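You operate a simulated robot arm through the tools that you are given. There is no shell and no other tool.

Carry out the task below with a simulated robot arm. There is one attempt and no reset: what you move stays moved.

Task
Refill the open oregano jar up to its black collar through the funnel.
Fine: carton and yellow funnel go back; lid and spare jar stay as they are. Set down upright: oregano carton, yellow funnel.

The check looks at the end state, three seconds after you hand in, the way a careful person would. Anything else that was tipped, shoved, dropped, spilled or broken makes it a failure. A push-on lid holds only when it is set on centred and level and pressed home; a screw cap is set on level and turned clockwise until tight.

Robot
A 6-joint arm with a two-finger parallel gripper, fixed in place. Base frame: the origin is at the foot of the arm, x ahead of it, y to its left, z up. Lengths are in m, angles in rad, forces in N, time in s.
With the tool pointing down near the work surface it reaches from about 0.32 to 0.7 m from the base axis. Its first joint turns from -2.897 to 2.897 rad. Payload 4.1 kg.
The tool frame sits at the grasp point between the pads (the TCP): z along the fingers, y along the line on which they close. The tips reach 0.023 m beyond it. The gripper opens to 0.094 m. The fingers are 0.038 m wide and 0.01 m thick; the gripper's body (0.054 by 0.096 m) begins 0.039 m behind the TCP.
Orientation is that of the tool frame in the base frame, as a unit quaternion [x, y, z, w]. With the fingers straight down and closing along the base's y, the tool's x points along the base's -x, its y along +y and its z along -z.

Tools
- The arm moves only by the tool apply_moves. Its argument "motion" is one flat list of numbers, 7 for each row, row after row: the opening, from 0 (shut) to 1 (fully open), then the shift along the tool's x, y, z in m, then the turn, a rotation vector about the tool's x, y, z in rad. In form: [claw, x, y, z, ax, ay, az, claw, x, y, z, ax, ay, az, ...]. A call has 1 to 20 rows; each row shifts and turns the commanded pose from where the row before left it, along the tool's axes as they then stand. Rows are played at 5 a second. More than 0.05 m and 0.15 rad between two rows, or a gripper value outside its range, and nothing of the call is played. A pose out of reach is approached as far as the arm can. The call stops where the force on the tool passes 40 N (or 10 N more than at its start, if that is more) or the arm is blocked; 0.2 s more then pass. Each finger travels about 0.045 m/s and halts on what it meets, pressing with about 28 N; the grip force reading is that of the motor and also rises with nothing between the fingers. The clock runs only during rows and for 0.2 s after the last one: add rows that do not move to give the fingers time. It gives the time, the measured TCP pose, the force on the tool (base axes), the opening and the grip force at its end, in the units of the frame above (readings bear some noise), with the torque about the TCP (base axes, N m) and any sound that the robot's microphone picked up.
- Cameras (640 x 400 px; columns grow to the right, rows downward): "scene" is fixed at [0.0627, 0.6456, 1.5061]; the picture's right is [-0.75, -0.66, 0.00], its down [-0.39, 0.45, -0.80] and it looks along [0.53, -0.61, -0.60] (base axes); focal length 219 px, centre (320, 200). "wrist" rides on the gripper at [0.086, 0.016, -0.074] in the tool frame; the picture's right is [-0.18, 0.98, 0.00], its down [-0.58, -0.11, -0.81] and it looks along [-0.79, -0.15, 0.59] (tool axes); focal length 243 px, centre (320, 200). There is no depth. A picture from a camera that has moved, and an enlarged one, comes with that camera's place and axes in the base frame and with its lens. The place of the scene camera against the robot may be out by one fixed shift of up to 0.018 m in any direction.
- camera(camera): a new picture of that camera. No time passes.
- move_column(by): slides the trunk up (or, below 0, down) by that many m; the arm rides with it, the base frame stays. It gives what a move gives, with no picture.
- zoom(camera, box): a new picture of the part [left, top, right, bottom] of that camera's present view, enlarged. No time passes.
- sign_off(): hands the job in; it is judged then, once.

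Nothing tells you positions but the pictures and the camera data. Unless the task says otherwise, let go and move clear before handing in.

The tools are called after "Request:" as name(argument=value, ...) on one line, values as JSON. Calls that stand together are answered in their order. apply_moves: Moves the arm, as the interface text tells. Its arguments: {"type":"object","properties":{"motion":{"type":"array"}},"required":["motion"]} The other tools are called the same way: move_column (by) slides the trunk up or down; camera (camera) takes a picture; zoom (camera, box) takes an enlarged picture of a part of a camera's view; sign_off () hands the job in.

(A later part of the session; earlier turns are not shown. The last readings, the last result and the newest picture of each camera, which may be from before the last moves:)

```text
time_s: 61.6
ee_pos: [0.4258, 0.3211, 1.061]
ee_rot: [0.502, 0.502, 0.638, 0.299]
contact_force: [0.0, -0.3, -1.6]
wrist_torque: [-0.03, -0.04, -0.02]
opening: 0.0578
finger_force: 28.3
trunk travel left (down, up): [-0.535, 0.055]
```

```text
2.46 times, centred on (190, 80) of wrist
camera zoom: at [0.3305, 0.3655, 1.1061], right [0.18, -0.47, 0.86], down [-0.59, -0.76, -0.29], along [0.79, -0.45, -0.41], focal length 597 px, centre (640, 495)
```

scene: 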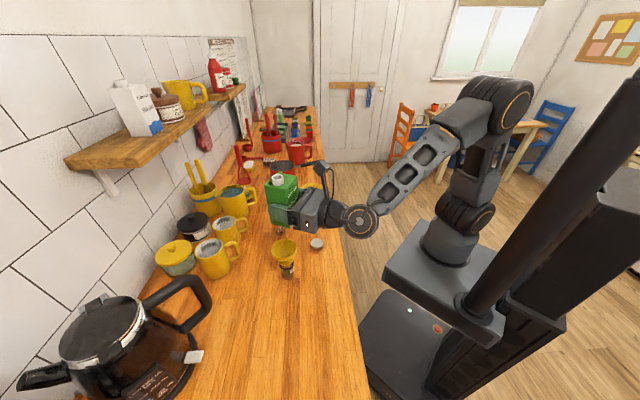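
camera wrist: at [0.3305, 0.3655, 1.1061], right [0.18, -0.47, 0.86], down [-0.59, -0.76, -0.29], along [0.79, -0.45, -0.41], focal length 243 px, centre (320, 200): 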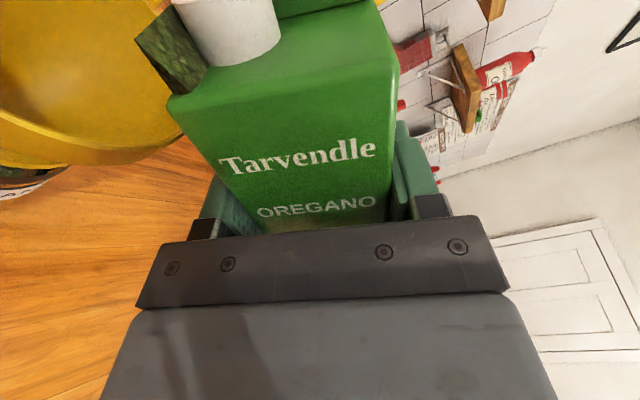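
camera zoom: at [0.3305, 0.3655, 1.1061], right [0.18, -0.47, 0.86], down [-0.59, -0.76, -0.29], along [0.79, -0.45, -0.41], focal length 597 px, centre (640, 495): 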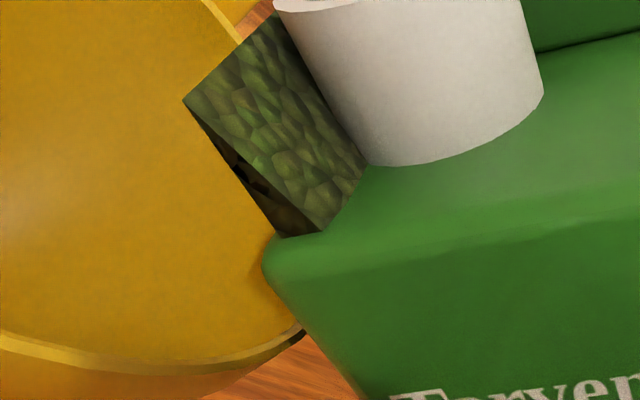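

What I see at the lip is the carton's contents reaching spout level. I'll hold this angle briefly to see whether anything flows.

Request:
apply_moves(motion=[0.45, 0, 0, 0, 0, 0, 0, 0.45, 0, 0, 0, 0, 0, 0, 0.45, 0, 0, 0, 0, 0, 0])

Request:
zoom(camera="scene", box=[268, 220, 312, 285])

Request:
zoom(camera="scene", box=[275, 255, 300, 280])

Request:
zoom(camera="wrist", box=[0, 0, 320, 200])

```text
time_s: 62.4
ee_pos: [0.4259, 0.3211, 1.0608]
ee_rot: [0.502, 0.503, 0.637, 0.298]
contact_force: [0.6, 1.1, -2.0]
wrist_torque: [-0.01, 0.03, -0.01]
opening: 0.0579
finger_force: 27.7
trunk travel left (down, up): [-0.535, 0.055]
```

```text
6.15 times, centred on (290, 252) of scene
camera zoom: at [0.0627, 0.6456, 1.5061], right [-0.75, -0.66, 0.0], down [-0.39, 0.45, -0.8], along [0.53, -0.61, -0.6], focal length 1346 px, centre (505, -123)
```

zoom: 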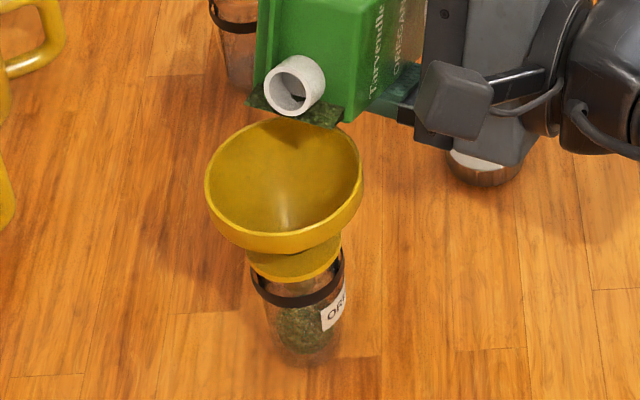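

```text
16.00 times, centred on (288, 268) of scene
camera zoom: at [0.0627, 0.6456, 1.5061], right [-0.75, -0.66, 0.0], down [-0.39, 0.45, -0.8], along [0.53, -0.61, -0.6], focal length 3500 px, centre (840, -880)
```

zoom: 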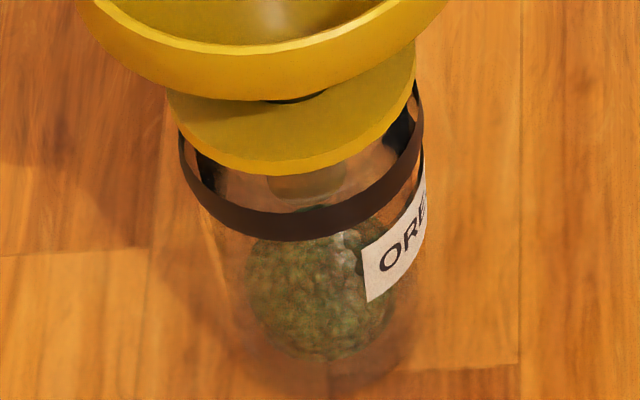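

```text
2.00 times, centred on (160, 100) of wrist
camera zoom: at [0.3305, 0.3655, 1.1061], right [0.18, -0.48, 0.86], down [-0.59, -0.75, -0.29], along [0.79, -0.45, -0.41], focal length 485 px, centre (640, 400)
```

zoom: 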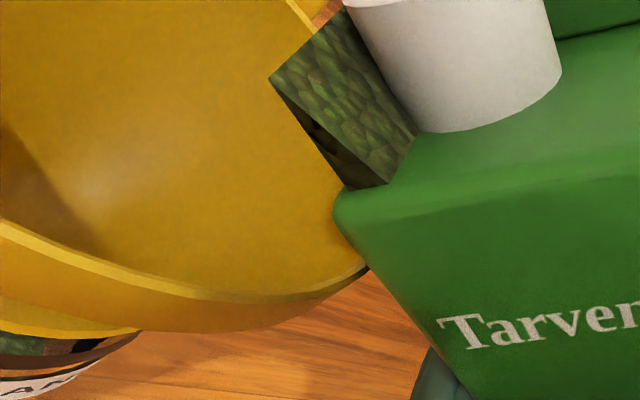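

The 16× view shows the jar contents well, and there's no rise yet. I'll tip another 5° and hold.

Request:
apply_moves(motion=[0.45, 0.0024, 0.0061, 0, 0, 0, -0.0873, 0.45, 0, 0, 0, 0, 0, 0])

Request:
zoom(camera="scene", box=[275, 255, 300, 280])

Request:
zoom(camera="scene", box=[268, 220, 312, 285])

Request:
zoom(camera="wrist", box=[0, 0, 320, 200])

```text
time_s: 63.0
ee_pos: [0.4255, 0.3205, 1.0666]
ee_rot: [0.479, 0.524, 0.624, 0.326]
contact_force: [-0.6, -0.2, -2.1]
wrist_torque: [-0.01, 0.04, -0.01]
opening: 0.0577
finger_force: 27.6
trunk travel left (down, up): [-0.535, 0.055]
```

```text
16.00 times, centred on (288, 268) of scene
camera zoom: at [0.0627, 0.6456, 1.5061], right [-0.75, -0.66, 0.0], down [-0.39, 0.45, -0.8], along [0.53, -0.61, -0.6], focal length 3500 px, centre (840, -880)
```

zoom: 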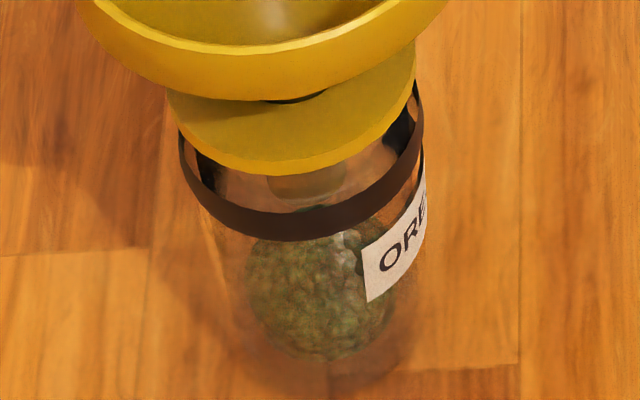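

```text
6.15 times, centred on (290, 252) of scene
camera zoom: at [0.0627, 0.6456, 1.5061], right [-0.75, -0.66, 0.0], down [-0.39, 0.45, -0.8], along [0.53, -0.61, -0.6], focal length 1346 px, centre (505, -123)
```

zoom: 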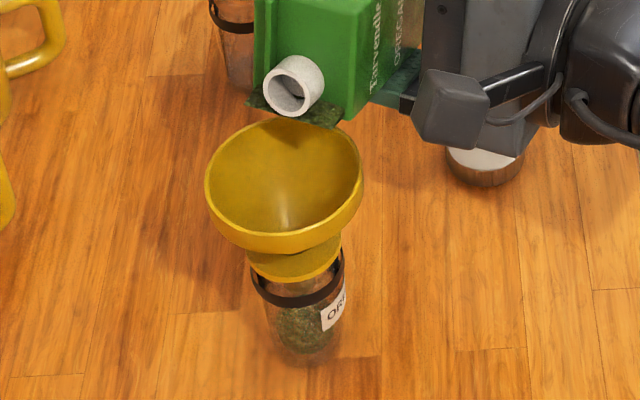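

```text
2.00 times, centred on (160, 100) of wrist
camera zoom: at [0.3291, 0.369, 1.106], right [0.15, -0.4, 0.9], down [-0.58, -0.78, -0.25], along [0.8, -0.48, -0.35], focal length 485 px, centre (640, 400)
```

zoom: 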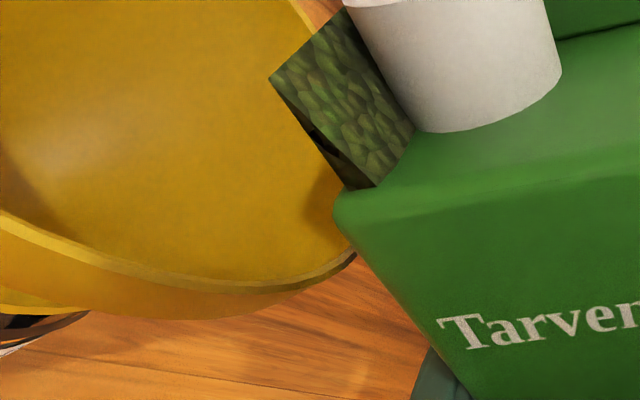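

No flow at 75°. Tipping to 80° and easing the lip slightly lower.

Request:
apply_moves(motion=[0.45, 0.0015, 0.0012, 0, 0, 0, -0.0873, 0.45, 0, 0, 0, 0, 0, 0])

Request:
zoom(camera="scene", box=[275, 255, 300, 280])

Request:
zoom(camera="scene", box=[268, 220, 312, 285])

Request:
zoom(camera="wrist", box=[0, 0, 320, 200])

```text
time_s: 63.6
ee_pos: [0.4229, 0.3217, 1.0699]
ee_rot: [0.457, 0.544, 0.609, 0.353]
contact_force: [-0.1, 0.0, -1.6]
wrist_torque: [0.02, -0.01, 0.04]
opening: 0.0578
finger_force: 28.2
trunk travel left (down, up): [-0.535, 0.055]
```

```text
16.00 times, centred on (288, 268) of scene
camera zoom: at [0.0627, 0.6456, 1.5061], right [-0.75, -0.66, 0.0], down [-0.39, 0.45, -0.8], along [0.53, -0.61, -0.6], focal length 3500 px, centre (840, -880)
```

zoom: 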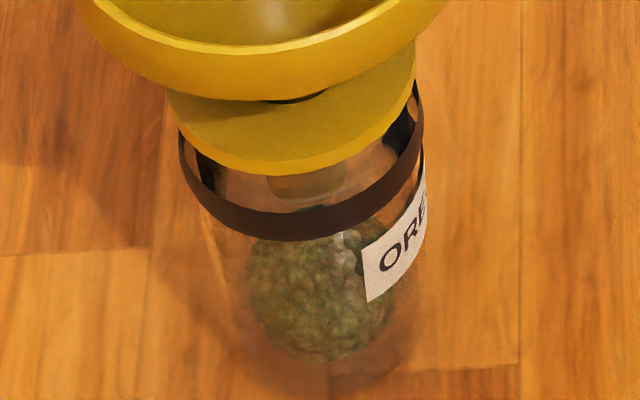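

```text
6.15 times, centred on (290, 252) of scene
camera zoom: at [0.0627, 0.6456, 1.5061], right [-0.75, -0.66, 0.0], down [-0.39, 0.45, -0.8], along [0.53, -0.61, -0.6], focal length 1346 px, centre (505, -123)
```

zoom: 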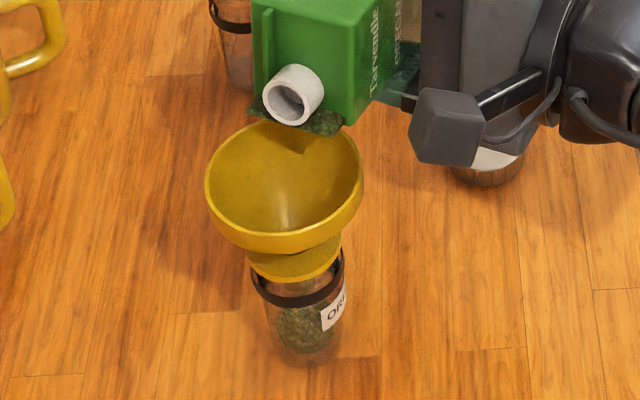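

```text
2.00 times, centred on (160, 100) of wrist
camera zoom: at [0.3276, 0.3729, 1.1005], right [0.13, -0.33, 0.94], down [-0.57, -0.8, -0.2], along [0.81, -0.51, -0.29], focal length 485 px, centre (640, 400)
```

zoom: 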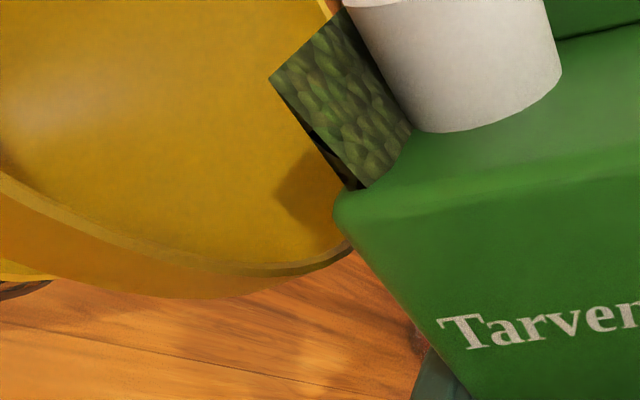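

Still no flow at 80°. Continuing to 85°, then 90°.

Request:
apply_moves(motion=[0.45, 0.0024, 0.0061, 0, 0, 0, -0.0873, 0.45, 0, 0, 0, 0, 0, 0])

Request:
zoom(camera="scene", box=[275, 255, 300, 280])

Request:
zoom(camera="scene", box=[268, 220, 312, 285])

Request:
zoom(camera="wrist", box=[0, 0, 320, 200])

```text
time_s: 64.2
ee_pos: [0.4236, 0.3243, 1.0753]
ee_rot: [0.432, 0.563, 0.594, 0.379]
contact_force: [-0.1, -1.1, -1.8]
wrist_torque: [0.0, -0.01, -0.02]
opening: 0.0579
finger_force: 28.1
trunk travel left (down, up): [-0.535, 0.055]
```

```text
16.00 times, centred on (288, 268) of scene
camera zoom: at [0.0627, 0.6456, 1.5061], right [-0.75, -0.66, 0.0], down [-0.39, 0.45, -0.8], along [0.53, -0.61, -0.6], focal length 3500 px, centre (840, -880)
```

zoom: 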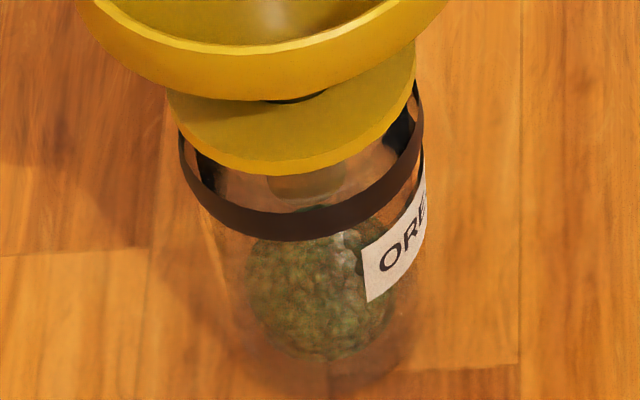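

```text
6.15 times, centred on (290, 252) of scene
camera zoom: at [0.0627, 0.6456, 1.5061], right [-0.75, -0.66, 0.0], down [-0.39, 0.45, -0.8], along [0.53, -0.61, -0.6], focal length 1346 px, centre (505, -123)
```

zoom: 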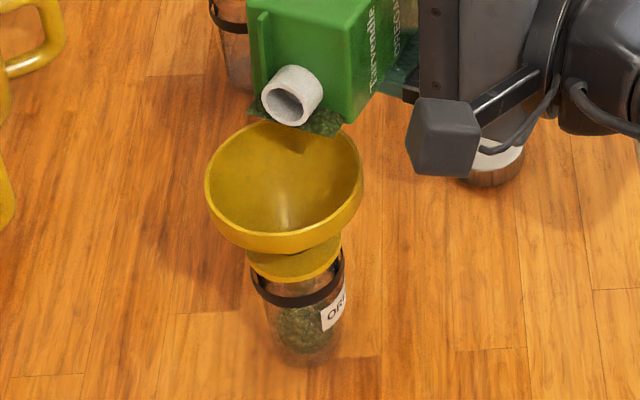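

```text
2.00 times, centred on (160, 100) of wrist
camera zoom: at [0.3263, 0.3763, 1.0997], right [0.1, -0.25, 0.96], down [-0.56, -0.81, -0.15], along [0.82, -0.53, -0.22], focal length 485 px, centre (640, 400)
```

zoom: 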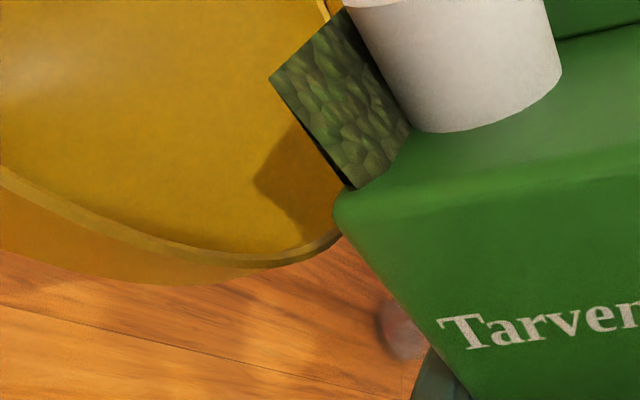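

No flow yet at 85°. Going to 90°.

Request:
apply_moves(motion=[0.45, 0.0024, 0.0061, 0, 0, 0, -0.0873, 0.45, 0, 0, 0, 0, 0, 0])

Request:
zoom(camera="scene", box=[275, 255, 300, 280])

Request:
zoom(camera="scene", box=[268, 220, 312, 285])

Request:
zoom(camera="wrist", box=[0, 0, 320, 200])

```text
time_s: 64.8
ee_pos: [0.4238, 0.326, 1.0824]
ee_rot: [0.408, 0.582, 0.575, 0.405]
contact_force: [0.1, 0.0, -1.2]
wrist_torque: [0.0, 0.02, 0.02]
opening: 0.0578
finger_force: 27.8
trunk travel left (down, up): [-0.535, 0.055]
```

```text
16.00 times, centred on (288, 268) of scene
camera zoom: at [0.0627, 0.6456, 1.5061], right [-0.75, -0.66, 0.0], down [-0.39, 0.45, -0.8], along [0.53, -0.61, -0.6], focal length 3500 px, centre (840, -880)
```

zoom: 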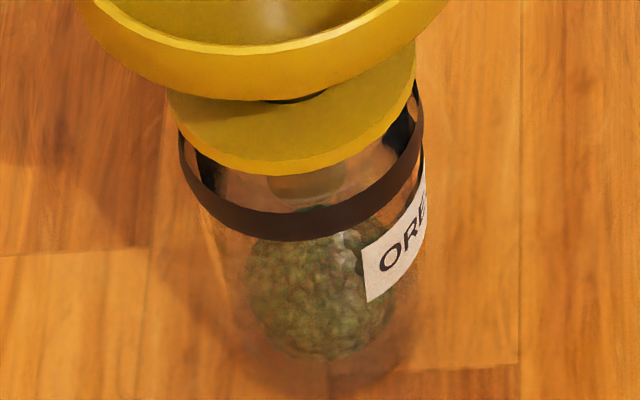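

```text
6.15 times, centred on (290, 252) of scene
camera zoom: at [0.0627, 0.6456, 1.5061], right [-0.75, -0.66, 0.0], down [-0.39, 0.45, -0.8], along [0.53, -0.61, -0.6], focal length 1346 px, centre (505, -123)
```

zoom: 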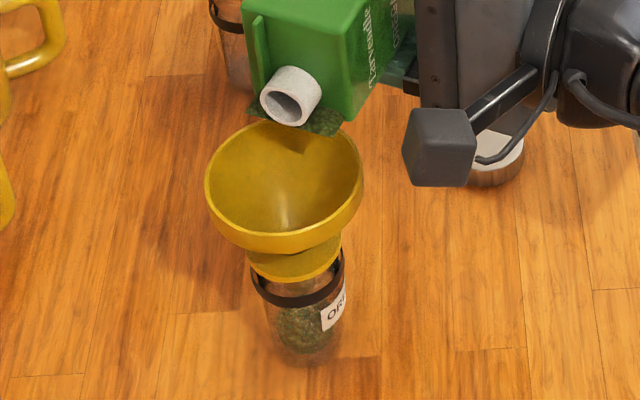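

```text
2.00 times, centred on (160, 100) of wrist
camera zoom: at [0.3252, 0.3797, 1.0987], right [0.07, -0.17, 0.98], down [-0.56, -0.82, -0.1], along [0.83, -0.54, -0.15], focal length 485 px, centre (640, 400)
```

zoom: 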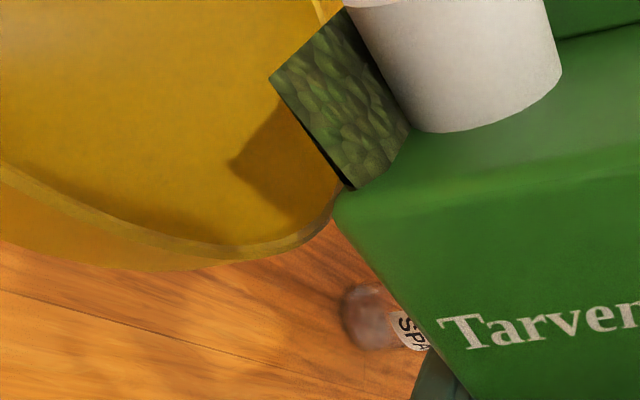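

At 90° there's still no visible rise in the jar. Before going on I'll inspect the whole area for spills and look into the spout and funnel.

Request:
camera(camera="wrist")

Request:
zoom(camera="scene", box=[276, 222, 304, 248])

Request:
zoom(camera="wrist", box=[100, 0, 240, 110])

Request:
camera(camera="scene")

```text
taken
camera wrist: at [0.3252, 0.3797, 1.0987], right [0.07, -0.17, 0.98], down [-0.56, -0.82, -0.1], along [0.83, -0.54, -0.15], focal length 243 px, centre (320, 200)
```

wrist: 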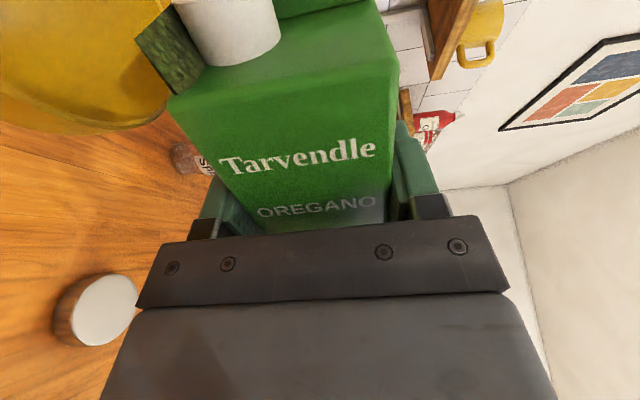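

```text
15.38 times, centred on (290, 235) of scene
camera zoom: at [0.0627, 0.6456, 1.5061], right [-0.75, -0.66, 0.0], down [-0.39, 0.45, -0.8], along [0.53, -0.61, -0.6], focal length 3365 px, centre (782, -338)
```

zoom: 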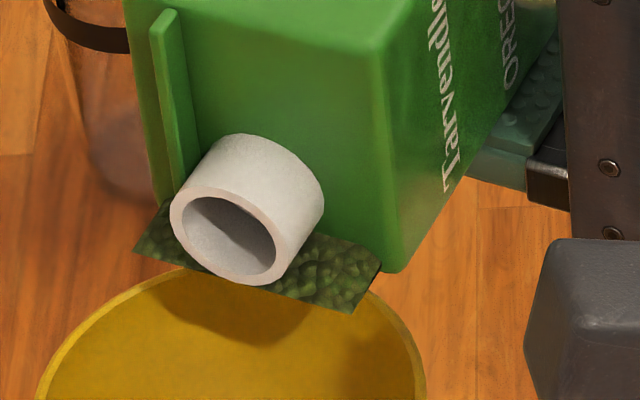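

```text
3.64 times, centred on (170, 55) of wrist
camera zoom: at [0.3252, 0.3797, 1.0987], right [0.07, -0.17, 0.98], down [-0.56, -0.82, -0.1], along [0.83, -0.54, -0.15], focal length 882 px, centre (866, 727)
```

zoom: 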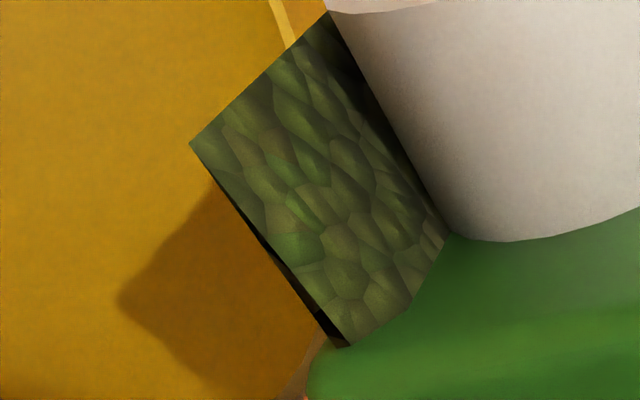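

```text
taken
```

scene: 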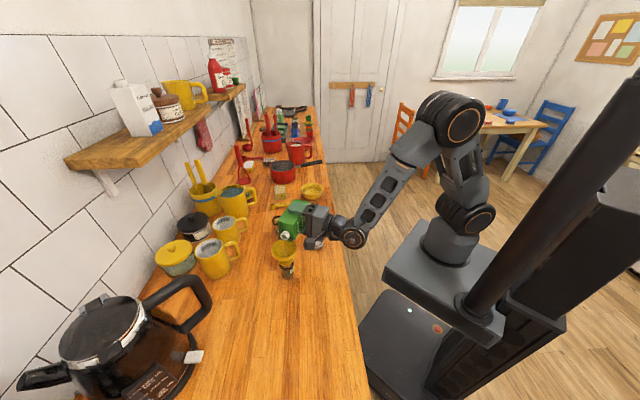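

There's no spill anywhere, and the jar is unchanged. The dark green sheet is just the contents' surface at the spout. I'll lower the lip slightly and continue in short 4° steps, checking each time.

Request:
apply_moves(motion=[0.45, 0.0018, -0.003, 0, 0, 0, -0.07])

Request:
zoom(camera="scene", box=[275, 255, 300, 280])

Request:
zoom(camera="scene", box=[268, 220, 312, 285])

Request:
zoom(camera="wrist", box=[0, 0, 320, 200])

```text
time_s: 65.2
ee_pos: [0.4241, 0.3266, 1.079]
ee_rot: [0.386, 0.595, 0.562, 0.425]
contact_force: [0.1, 1.0, -1.4]
wrist_torque: [0.01, -0.02, -0.01]
opening: 0.0576
finger_force: 27.8
trunk travel left (down, up): [-0.535, 0.055]
```

```text
16.00 times, centred on (288, 268) of scene
camera zoom: at [0.0627, 0.6456, 1.5061], right [-0.75, -0.66, 0.0], down [-0.39, 0.45, -0.8], along [0.53, -0.61, -0.6], focal length 3500 px, centre (840, -880)
```

zoom: 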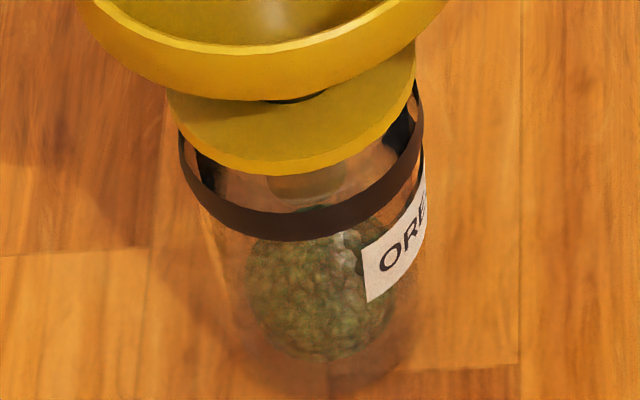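

```text
6.15 times, centred on (290, 252) of scene
camera zoom: at [0.0627, 0.6456, 1.5061], right [-0.75, -0.66, 0.0], down [-0.39, 0.45, -0.8], along [0.53, -0.61, -0.6], focal length 1346 px, centre (505, -123)
```

zoom: 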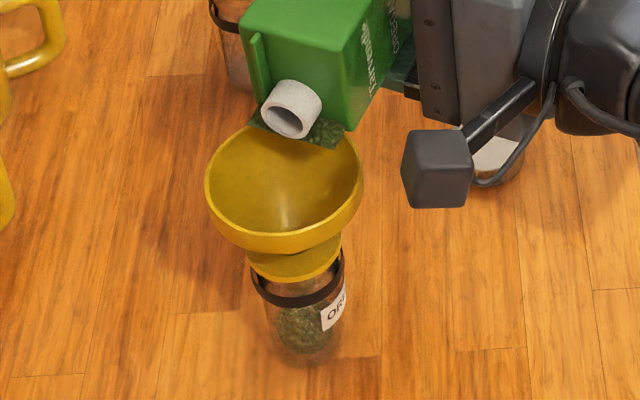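

```text
2.00 times, centred on (160, 100) of wrist
camera zoom: at [0.3243, 0.3822, 1.0896], right [0.05, -0.1, 0.99], down [-0.56, -0.83, -0.06], along [0.83, -0.55, -0.1], focal length 485 px, centre (640, 400)
```

zoom: 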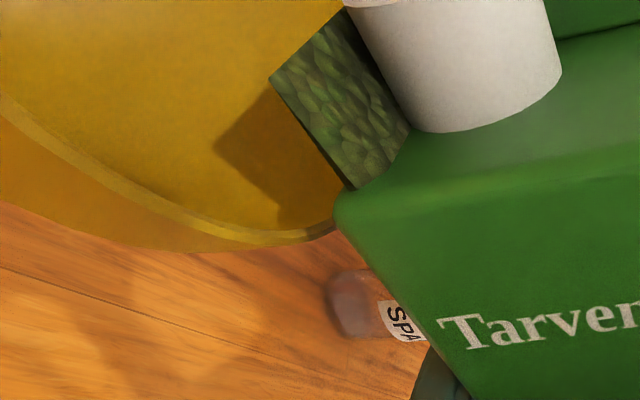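

94°, and nothing has moved yet. Next step.

Request:
apply_moves(motion=[0.45, 0.0018, 0.0049, 0, 0, 0, -0.07, 0.45, 0, 0, 0, 0, 0, 0])

Request:
zoom(camera="scene", box=[275, 255, 300, 280])

Request:
zoom(camera="scene", box=[268, 220, 312, 285])

Request:
zoom(camera="wrist", box=[0, 0, 320, 200])

```text
time_s: 65.8
ee_pos: [0.422, 0.3284, 1.0824]
ee_rot: [0.365, 0.609, 0.547, 0.444]
contact_force: [-0.3, 0.7, -2.3]
wrist_torque: [0.03, 0.01, 0.04]
opening: 0.0577
finger_force: 28.1
trunk travel left (down, up): [-0.535, 0.055]
```

```text
16.00 times, centred on (288, 268) of scene
camera zoom: at [0.0627, 0.6456, 1.5061], right [-0.75, -0.66, 0.0], down [-0.39, 0.45, -0.8], along [0.53, -0.61, -0.6], focal length 3500 px, centre (840, -880)
```

zoom: 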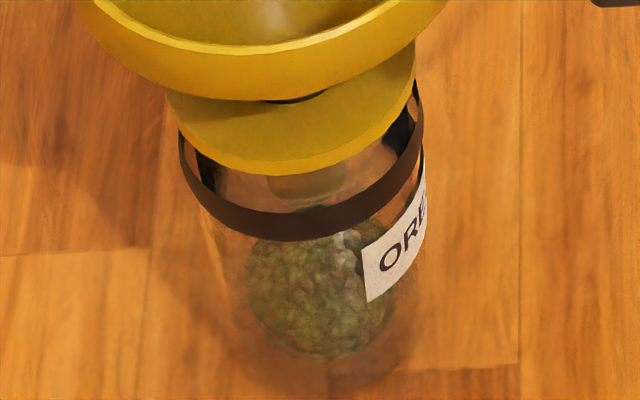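

```text
6.15 times, centred on (290, 252) of scene
camera zoom: at [0.0627, 0.6456, 1.5061], right [-0.75, -0.66, 0.0], down [-0.39, 0.45, -0.8], along [0.53, -0.61, -0.6], focal length 1346 px, centre (505, -123)
```

zoom: 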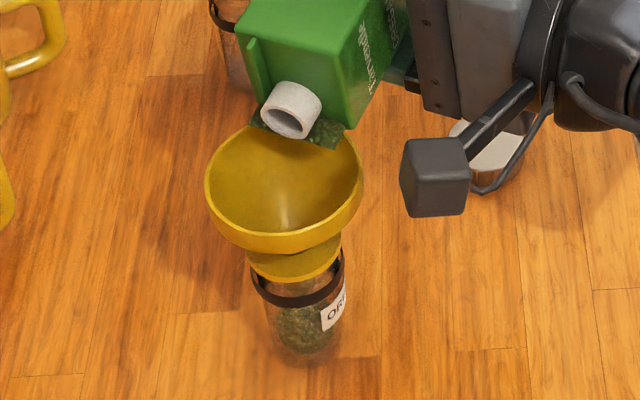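

```text
2.00 times, centred on (160, 100) of wrist
camera zoom: at [0.3233, 0.3845, 1.088], right [0.02, -0.04, 1.0], down [-0.56, -0.83, -0.02], along [0.83, -0.56, -0.04], focal length 485 px, centre (640, 400)
```

zoom: 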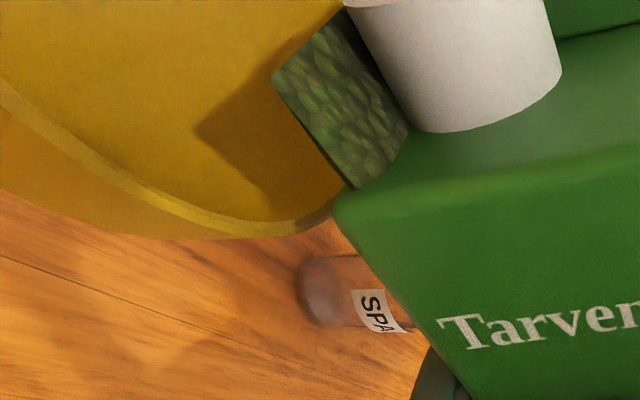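

98° and still holding; the weight on the tool is unchanged at about 2 N. Dry herb needs a steeper angle, so I'll continue in small steps.

Request:
apply_moves(motion=[0.45, 0.0018, 0.0049, 0, 0, 0, -0.07, 0.45, 0, 0, 0, 0, 0, 0])

Request:
zoom(camera="scene", box=[275, 255, 300, 280])

Request:
zoom(camera="scene", box=[268, 220, 312, 285])

Request:
zoom(camera="wrist", box=[0, 0, 320, 200])

```text
time_s: 66.4
ee_pos: [0.4222, 0.3316, 1.0879]
ee_rot: [0.344, 0.621, 0.531, 0.463]
contact_force: [-1.1, 0.0, -1.2]
wrist_torque: [0.01, -0.01, -0.01]
opening: 0.058
finger_force: 28.2
trunk travel left (down, up): [-0.535, 0.055]
```

```text
16.00 times, centred on (288, 268) of scene
camera zoom: at [0.0627, 0.6456, 1.5061], right [-0.75, -0.66, 0.0], down [-0.39, 0.45, -0.8], along [0.53, -0.61, -0.6], focal length 3500 px, centre (840, -880)
```

zoom: 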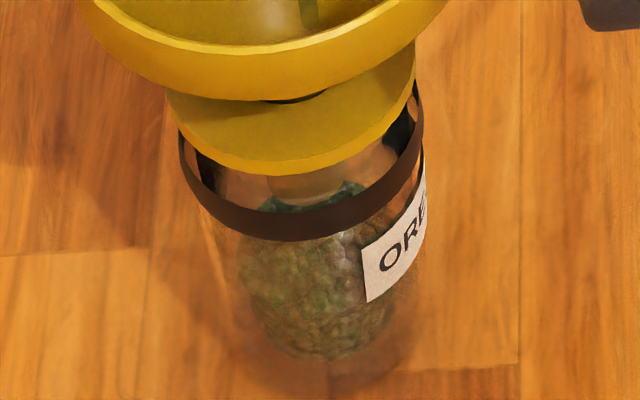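

```text
6.15 times, centred on (290, 252) of scene
camera zoom: at [0.0627, 0.6456, 1.5061], right [-0.75, -0.66, 0.0], down [-0.39, 0.45, -0.8], along [0.53, -0.61, -0.6], focal length 1346 px, centre (505, -123)
```

zoom: 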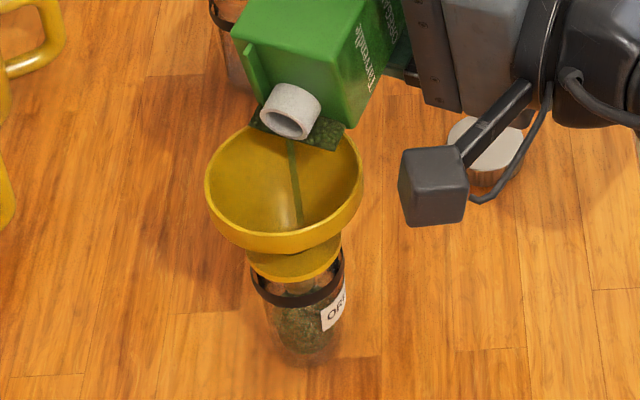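

```text
2.00 times, centred on (160, 100) of wrist
camera zoom: at [0.3222, 0.3868, 1.0864], right [0.0, 0.03, 1.0], down [-0.56, -0.83, 0.02], along [0.83, -0.56, 0.02], focal length 485 px, centre (640, 400)
```

zoom: 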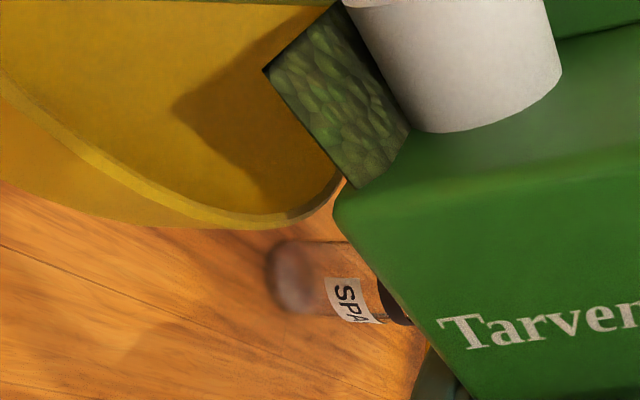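

Flow has started at about 102°: a thin stream goes straight into the funnel and the jar is rising. I'll tip back right away to stop and assess the level.

Request:
apply_moves(motion=[0.45, -0.0028, -0.0102, 0, 0, 0, 0.14])

Request:
zoom(camera="scene", box=[275, 255, 300, 280])

Request:
zoom(camera="scene", box=[268, 220, 312, 285])

Request:
zoom(camera="wrist", box=[0, 0, 320, 200])

```text
time_s: 66.8
ee_pos: [0.4229, 0.3277, 1.0789]
ee_rot: [0.386, 0.596, 0.562, 0.424]
contact_force: [-0.2, 0.2, -0.8]
wrist_torque: [0.01, 0.03, 0.0]
opening: 0.0576
finger_force: 28.2
trunk travel left (down, up): [-0.535, 0.055]
```

```text
16.00 times, centred on (288, 268) of scene
camera zoom: at [0.0627, 0.6456, 1.5061], right [-0.75, -0.66, 0.0], down [-0.39, 0.45, -0.8], along [0.53, -0.61, -0.6], focal length 3500 px, centre (840, -880)
```

zoom: 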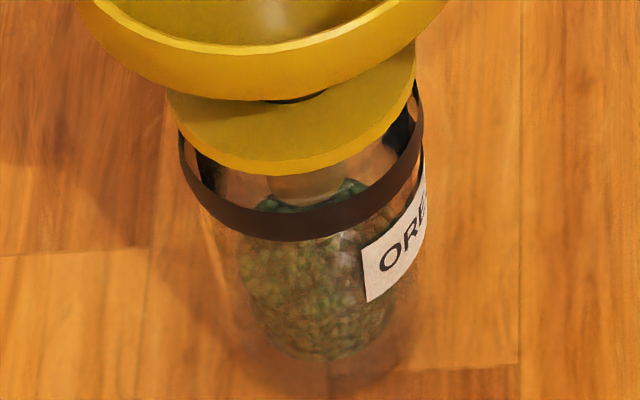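

```text
6.15 times, centred on (290, 252) of scene
camera zoom: at [0.0627, 0.6456, 1.5061], right [-0.75, -0.66, 0.0], down [-0.39, 0.45, -0.8], along [0.53, -0.61, -0.6], focal length 1346 px, centre (505, -123)
```

zoom: 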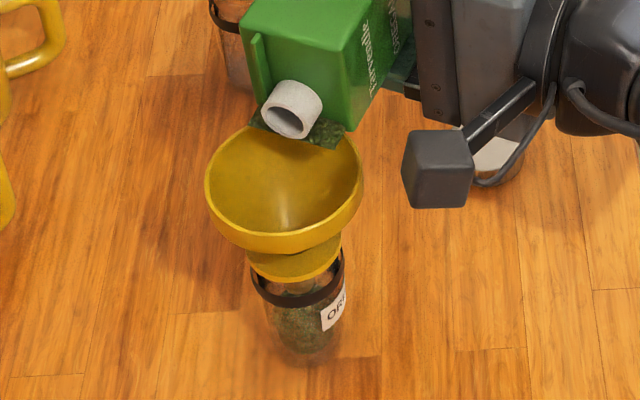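

```text
2.00 times, centred on (160, 100) of wrist
camera zoom: at [0.3243, 0.382, 1.0894], right [0.05, -0.11, 0.99], down [-0.56, -0.83, -0.06], along [0.83, -0.55, -0.1], focal length 485 px, centre (640, 400)
```

zoom: 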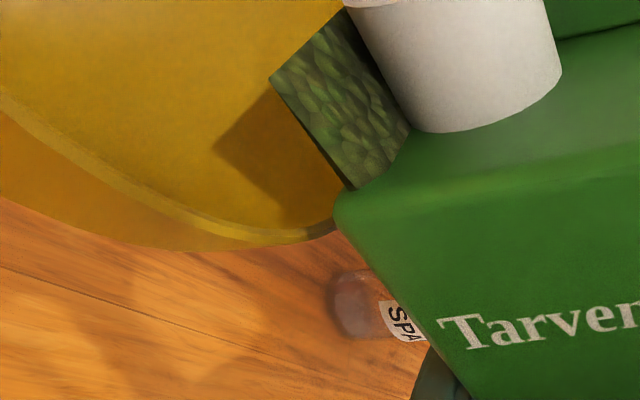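

The flow stopped cleanly at 94°, with no spill. To judge the level properly I'll raise the carton, bring it upright, and use the wrist camera for a side view of the jar.

Request:
apply_moves(motion=[0.45, -0.0024, 0.0349, 0, 0, 0, 0, 0.45, -0.0024, 0.0349, 0, 0, 0, 0, 0.45, 0, 0, 0, 0, 0, 0.14916, 0.45, 0, 0, 0, 0, 0, 0.14916, 0.45, 0, 0, 0, 0, 0, 0.14916, 0.45, 0, 0, 0, 0, 0, 0.14916, 0.45, 0, 0, 0, 0, 0, 0.14916, 0.45, 0, 0, 0, 0, 0, 0.14916, 0.45, 0, 0, 0, 0, 0, 0.14916, 0.45, 0, 0, 0, 0, 0, 0.14916, 0.45, 0, 0, 0, 0, 0, 0.14916, 0.45, 0, 0, 0, 0, 0, 0.14916, 0.45, 0, 0, 0, 0, 0, 0.14916, 0.45, 0, 0, 0, 0, 0, 0])

Request:
camera(camera="wrist")

Request:
zoom(camera="scene", box=[230, 190, 350, 300])

```text
time_s: 69.8
ee_pos: [0.4233, 0.3276, 1.149]
ee_rot: [0.699, 0.122, 0.694, -0.122]
contact_force: [-0.2, -0.1, -2.4]
wrist_torque: [0.02, 0.03, -0.03]
opening: 0.0581
finger_force: 28.6
trunk travel left (down, up): [-0.535, 0.055]
```

```text
taken
camera wrist: at [0.3608, 0.2848, 1.2358], right [0.33, -0.92, -0.19], down [-0.8, -0.17, -0.57], along [0.5, 0.34, -0.8], focal length 243 px, centre (320, 200)
```

wrist: 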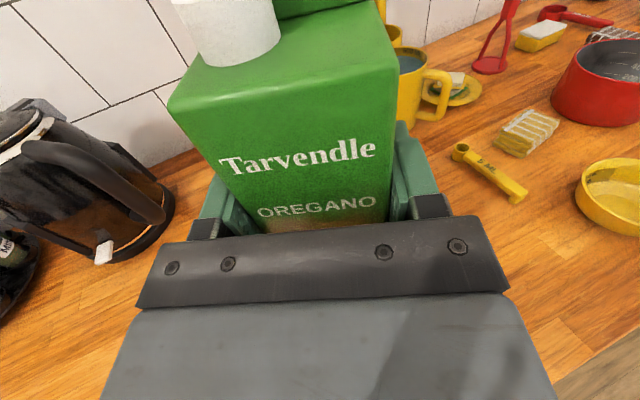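

```text
3.64 times, centred on (290, 245) of scene
camera zoom: at [0.0627, 0.6456, 1.5061], right [-0.75, -0.66, 0.0], down [-0.39, 0.45, -0.8], along [0.53, -0.61, -0.6], focal length 795 px, centre (429, 36)
```

zoom: 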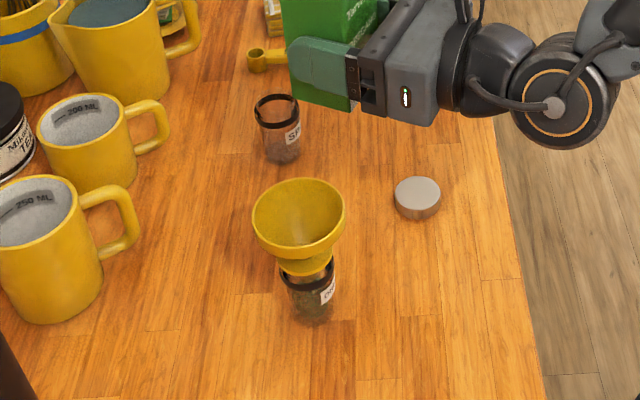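

Upright again, clear of everything. Moving to a side-viewing pose off the counter edge to look at the jar level.

Request:
apply_moves(motion=[0.45, 0, -0.0333, -0.0269, 0, 0, 0, 0.45, 0, -0.0333, -0.0269, 0, 0, 0, 0.45, 0, -0.0333, -0.0269, 0, 0, 0, 0.45, 0, -0.0333, -0.0269, 0.1135, 0, 0, 0.45, 0, -0.0333, -0.0269, 0.1135, 0, 0, 0.45, 0, -0.0333, -0.0269, 0.1135, 0, 0, 0.45, 0, 0, 0, 0.1135, 0, 0, 0.45, 0, 0, 0, 0, 0, 0])

Request:
camera(camera="wrist")

Request:
camera(camera="scene")

```text
time_s: 71.6
ee_pos: [0.1972, 0.4463, 1.1503]
ee_rot: [0.654, 0.276, 0.647, -0.277]
contact_force: [-0.4, 0.1, -2.4]
wrist_torque: [0.01, 0.02, 0.01]
opening: 0.0577
finger_force: 28.2
trunk travel left (down, up): [-0.535, 0.055]
```

```text
taken
camera wrist: at [0.1589, 0.3807, 1.2372], right [0.71, -0.68, -0.19], down [-0.64, -0.51, -0.57], along [0.3, 0.53, -0.8], focal length 243 px, centre (320, 200)
```

wrist: 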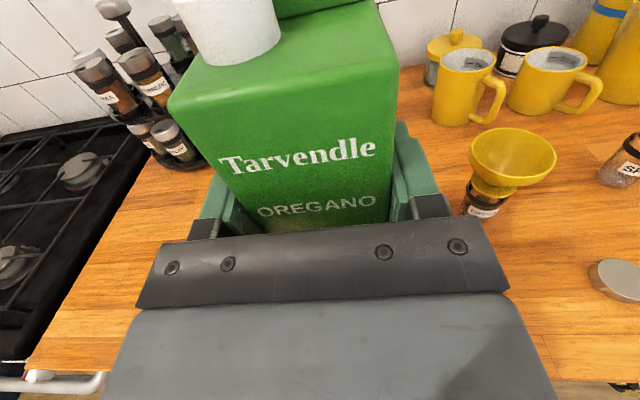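

```text
taken
```

scene: 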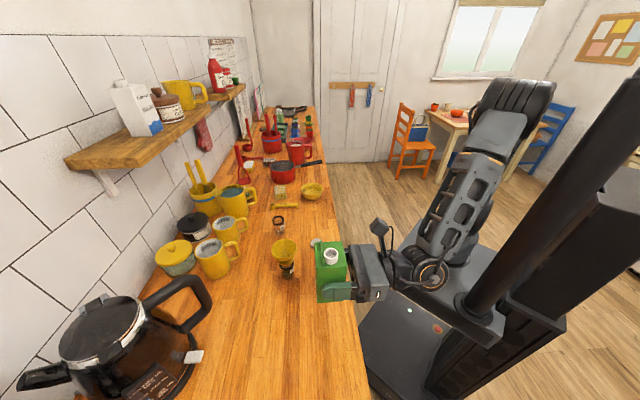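

The carton hangs just off the counter's front edge here. I'll lower for a flatter look at the jar.

Request:
apply_moves(motion=[0.45, -0.04, 0, 0, 0, 0, 0, 0.45, -0.04, 0, 0, 0, 0, 0, 0.45, -0.04, 0, 0, 0, 0, 0, 0.45, -0.04, 0, 0, 0, 0, 0, 0.45, -0.03, 0, 0, 0, 0, 0, 0.45, 0, 0, 0, 0, 0, 0])

Request:
camera(camera="wrist")

Request:
zoom(camera="wrist", box=[480, 0, 640, 130])

```text
time_s: 73.0
ee_pos: [0.1962, 0.4462, 0.961]
ee_rot: [0.654, 0.276, 0.648, -0.277]
contact_force: [-0.5, -1.1, -0.6]
wrist_torque: [-0.08, 0.0, -0.06]
opening: 0.0577
finger_force: 28.6
trunk travel left (down, up): [-0.535, 0.055]
```

```text
taken
camera wrist: at [0.1574, 0.3803, 1.0477], right [0.71, -0.68, -0.19], down [-0.64, -0.51, -0.58], along [0.3, 0.53, -0.8], focal length 243 px, centre (320, 200)
```

wrist: 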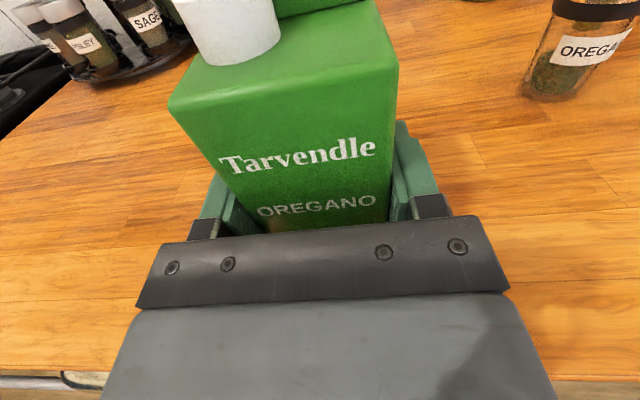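

```text
3.08 times, centred on (560, 65) of wrist
camera zoom: at [0.1574, 0.3803, 1.0477], right [0.71, -0.68, -0.19], down [-0.64, -0.51, -0.58], along [0.3, 0.53, -0.8], focal length 746 px, centre (-418, 615)
```

zoom: 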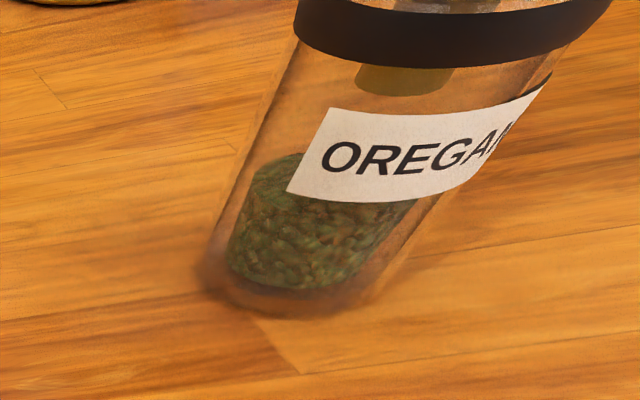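

The side view is clear: the level has gone from about 28% to about 46% of the way up to the collar, so roughly three times that first burst is still needed. The counter's edge runs diagonally and the carton base is right at counter height here, so I'll lift straight up first, then go back to the pouring position.

Request:
apply_moves(motion=[0.45, 0.01, 0, 0, 0, 0, 0, 0.45, 0.03, 0, 0, 0, 0, 0, 0.45, 0.05, 0, 0, 0, 0, 0, 0.45, 0.05, 0, 0, 0, 0, 0, 0.45, 0.05, 0, 0, 0, 0, 0, 0.45, 0, 0, 0, -0.1135, 0, 0, 0.45, 0, 0, 0, -0.1135, 0, 0, 0.45, 0, 0.0259, 0.0269, -0.1135, 0, 0, 0.45, 0, 0.0259, 0.0269, -0.1135, 0, 0, 0.45, 0, 0.0259, 0.0269, 0, 0, 0, 0.45, 0, 0.0259, 0.0269, 0, 0, 0, 0.45, 0, 0.0259, 0.0269, 0, 0, 0, 0.45, 0, 0.0259, 0.0269, 0, 0, 0, 0.45, 0, 0, 0, 0, 0, 0])

Request:
camera(camera="wrist")

Request:
zoom(camera="scene", box=[220, 190, 380, 320])

```text
time_s: 76.0
ee_pos: [0.4057, 0.3658, 1.1486]
ee_rot: [0.7, 0.124, 0.693, -0.123]
contact_force: [1.2, 0.3, -1.4]
wrist_torque: [0.01, -0.02, 0.01]
opening: 0.0576
finger_force: 27.4
trunk travel left (down, up): [-0.535, 0.055]
```

```text
taken
camera wrist: at [0.3437, 0.3246, 1.2362], right [0.33, -0.92, -0.18], down [-0.8, -0.17, -0.57], along [0.5, 0.34, -0.8], focal length 243 px, centre (320, 200)
```

wrist: 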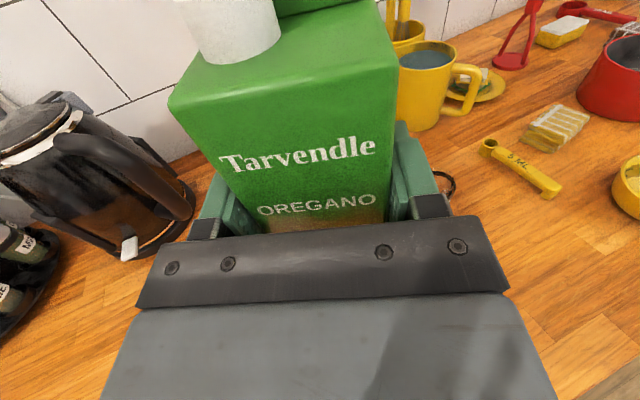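

```text
3.08 times, centred on (300, 255) of scene
camera zoom: at [0.0627, 0.6456, 1.5061], right [-0.75, -0.66, 0.0], down [-0.39, 0.45, -0.8], along [0.53, -0.61, -0.6], focal length 673 px, centre (382, 31)
```

zoom: 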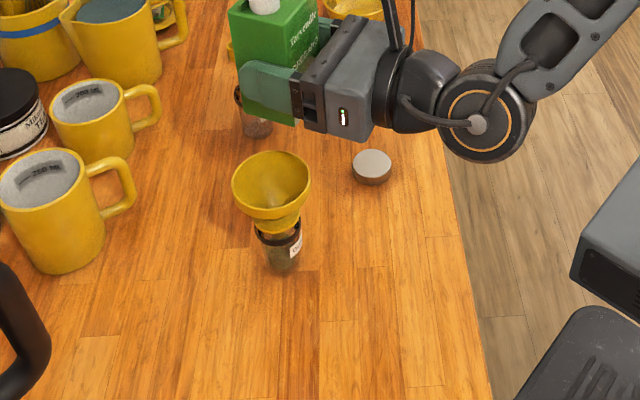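

Back over the funnel. I'll tip to 60° about the lip, then lower to the earlier pouring height.

Request:
apply_moves(motion=[0.45, 0.0033, 0.0069, 0.0024, 0, 0, -0.1163, 0.45, 0.0033, 0.0081, 0, 0, 0, -0.1163, 0.45, 0.0033, 0.0081, 0, 0, 0, -0.1163, 0.45, 0.0033, 0.0081, 0, 0, 0, -0.1163, 0.45, 0.0033, 0.0081, 0, 0, 0, -0.1163, 0.45, 0.0033, 0.0081, 0, 0, 0, -0.1163, 0.45, 0.0033, 0.0081, 0, 0, 0, -0.1163, 0.45, 0.0033, 0.0081, 0, 0, 0, -0.1163, 0.45, 0.0033, 0.0081, 0, 0, 0, -0.1163, 0.45, -0.0214, -0.0371, 0, 0, 0, 0, 0.45, -0.0214, -0.0371, 0, 0, 0, 0, 0.45, -0.0214, -0.0371, 0, 0, 0, 0, 0.45, -0.0188, -0.0327, 0, 0, 0, 0, 0.45, 0, 0, 0, 0, 0, 0])

Request:
camera(camera="wrist")

Request:
zoom(camera="scene", box=[240, 210, 340, 300])

```text
time_s: 79.0
ee_pos: [0.4244, 0.323, 1.0402]
ee_rot: [0.545, 0.456, 0.661, 0.24]
contact_force: [-0.4, 0.7, -1.1]
wrist_torque: [0.01, -0.01, 0.01]
opening: 0.0579
finger_force: 27.6
trunk travel left (down, up): [-0.535, 0.055]
```

```text
taken
camera wrist: at [0.3324, 0.3591, 1.0978], right [0.23, -0.61, 0.76], down [-0.61, -0.7, -0.38], along [0.76, -0.37, -0.53], focal length 243 px, centre (320, 200)
```

wrist: 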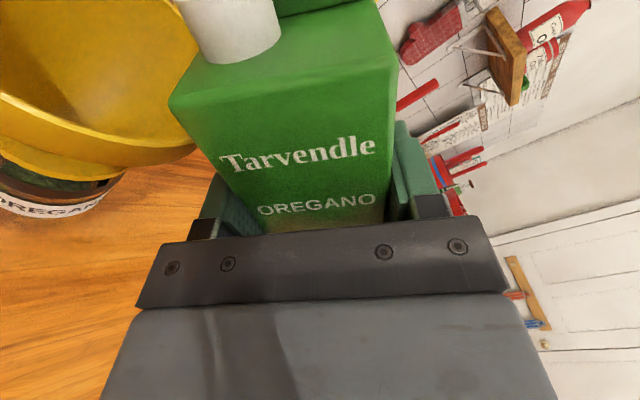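

```text
4.44 times, centred on (290, 255) of scene
camera zoom: at [0.0627, 0.6456, 1.5061], right [-0.75, -0.66, 0.0], down [-0.39, 0.45, -0.8], along [0.53, -0.61, -0.6], focal length 972 px, centre (453, -44)
```

zoom: 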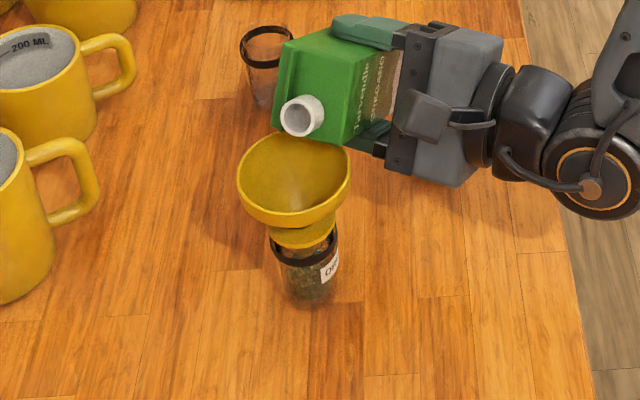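

Same geometry as before. Tipping to 94°, just short of flow.

Request:
apply_moves(motion=[0.45, 0.0034, 0.0082, 0, 0, 0, -0.1187, 0.45, 0.0034, 0.0082, 0, 0, 0, -0.1187, 0.45, 0.0034, 0.0082, 0, 0, 0, -0.1187, 0.45, 0.0034, 0.0082, 0, 0, 0, -0.1187, 0.45, 0.0034, 0.0037, 0, 0, 0, -0.1187])

Request:
zoom(camera="scene", box=[268, 220, 312, 285])

Request:
zoom(camera="scene", box=[275, 255, 300, 280])

```text
time_s: 80.2
ee_pos: [0.4235, 0.3273, 1.0775]
ee_rot: [0.387, 0.596, 0.562, 0.424]
contact_force: [0.6, 0.1, -2.0]
wrist_torque: [-0.03, 0.03, -0.02]
opening: 0.0578
finger_force: 28.3
trunk travel left (down, up): [-0.535, 0.055]
```

```text
6.15 times, centred on (290, 252) of scene
camera zoom: at [0.0627, 0.6456, 1.5061], right [-0.75, -0.66, 0.0], down [-0.39, 0.45, -0.8], along [0.53, -0.61, -0.6], focal length 1346 px, centre (505, -123)
```

zoom: 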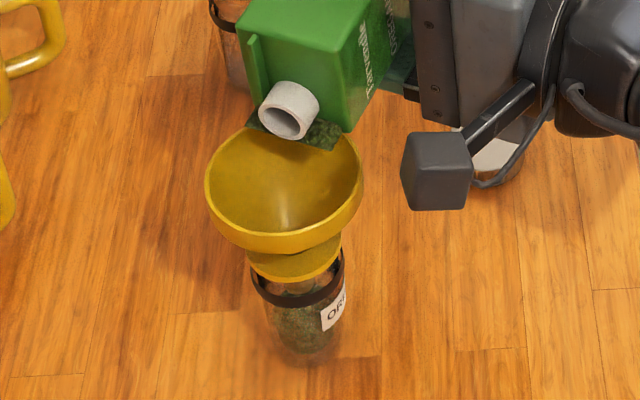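

```text
16.00 times, centred on (288, 268) of scene
camera zoom: at [0.0627, 0.6456, 1.5061], right [-0.75, -0.66, 0.0], down [-0.39, 0.45, -0.8], along [0.53, -0.61, -0.6], focal length 3500 px, centre (840, -880)
```

zoom: 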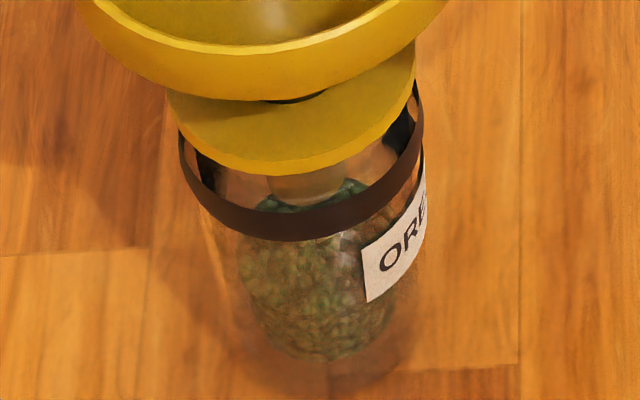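

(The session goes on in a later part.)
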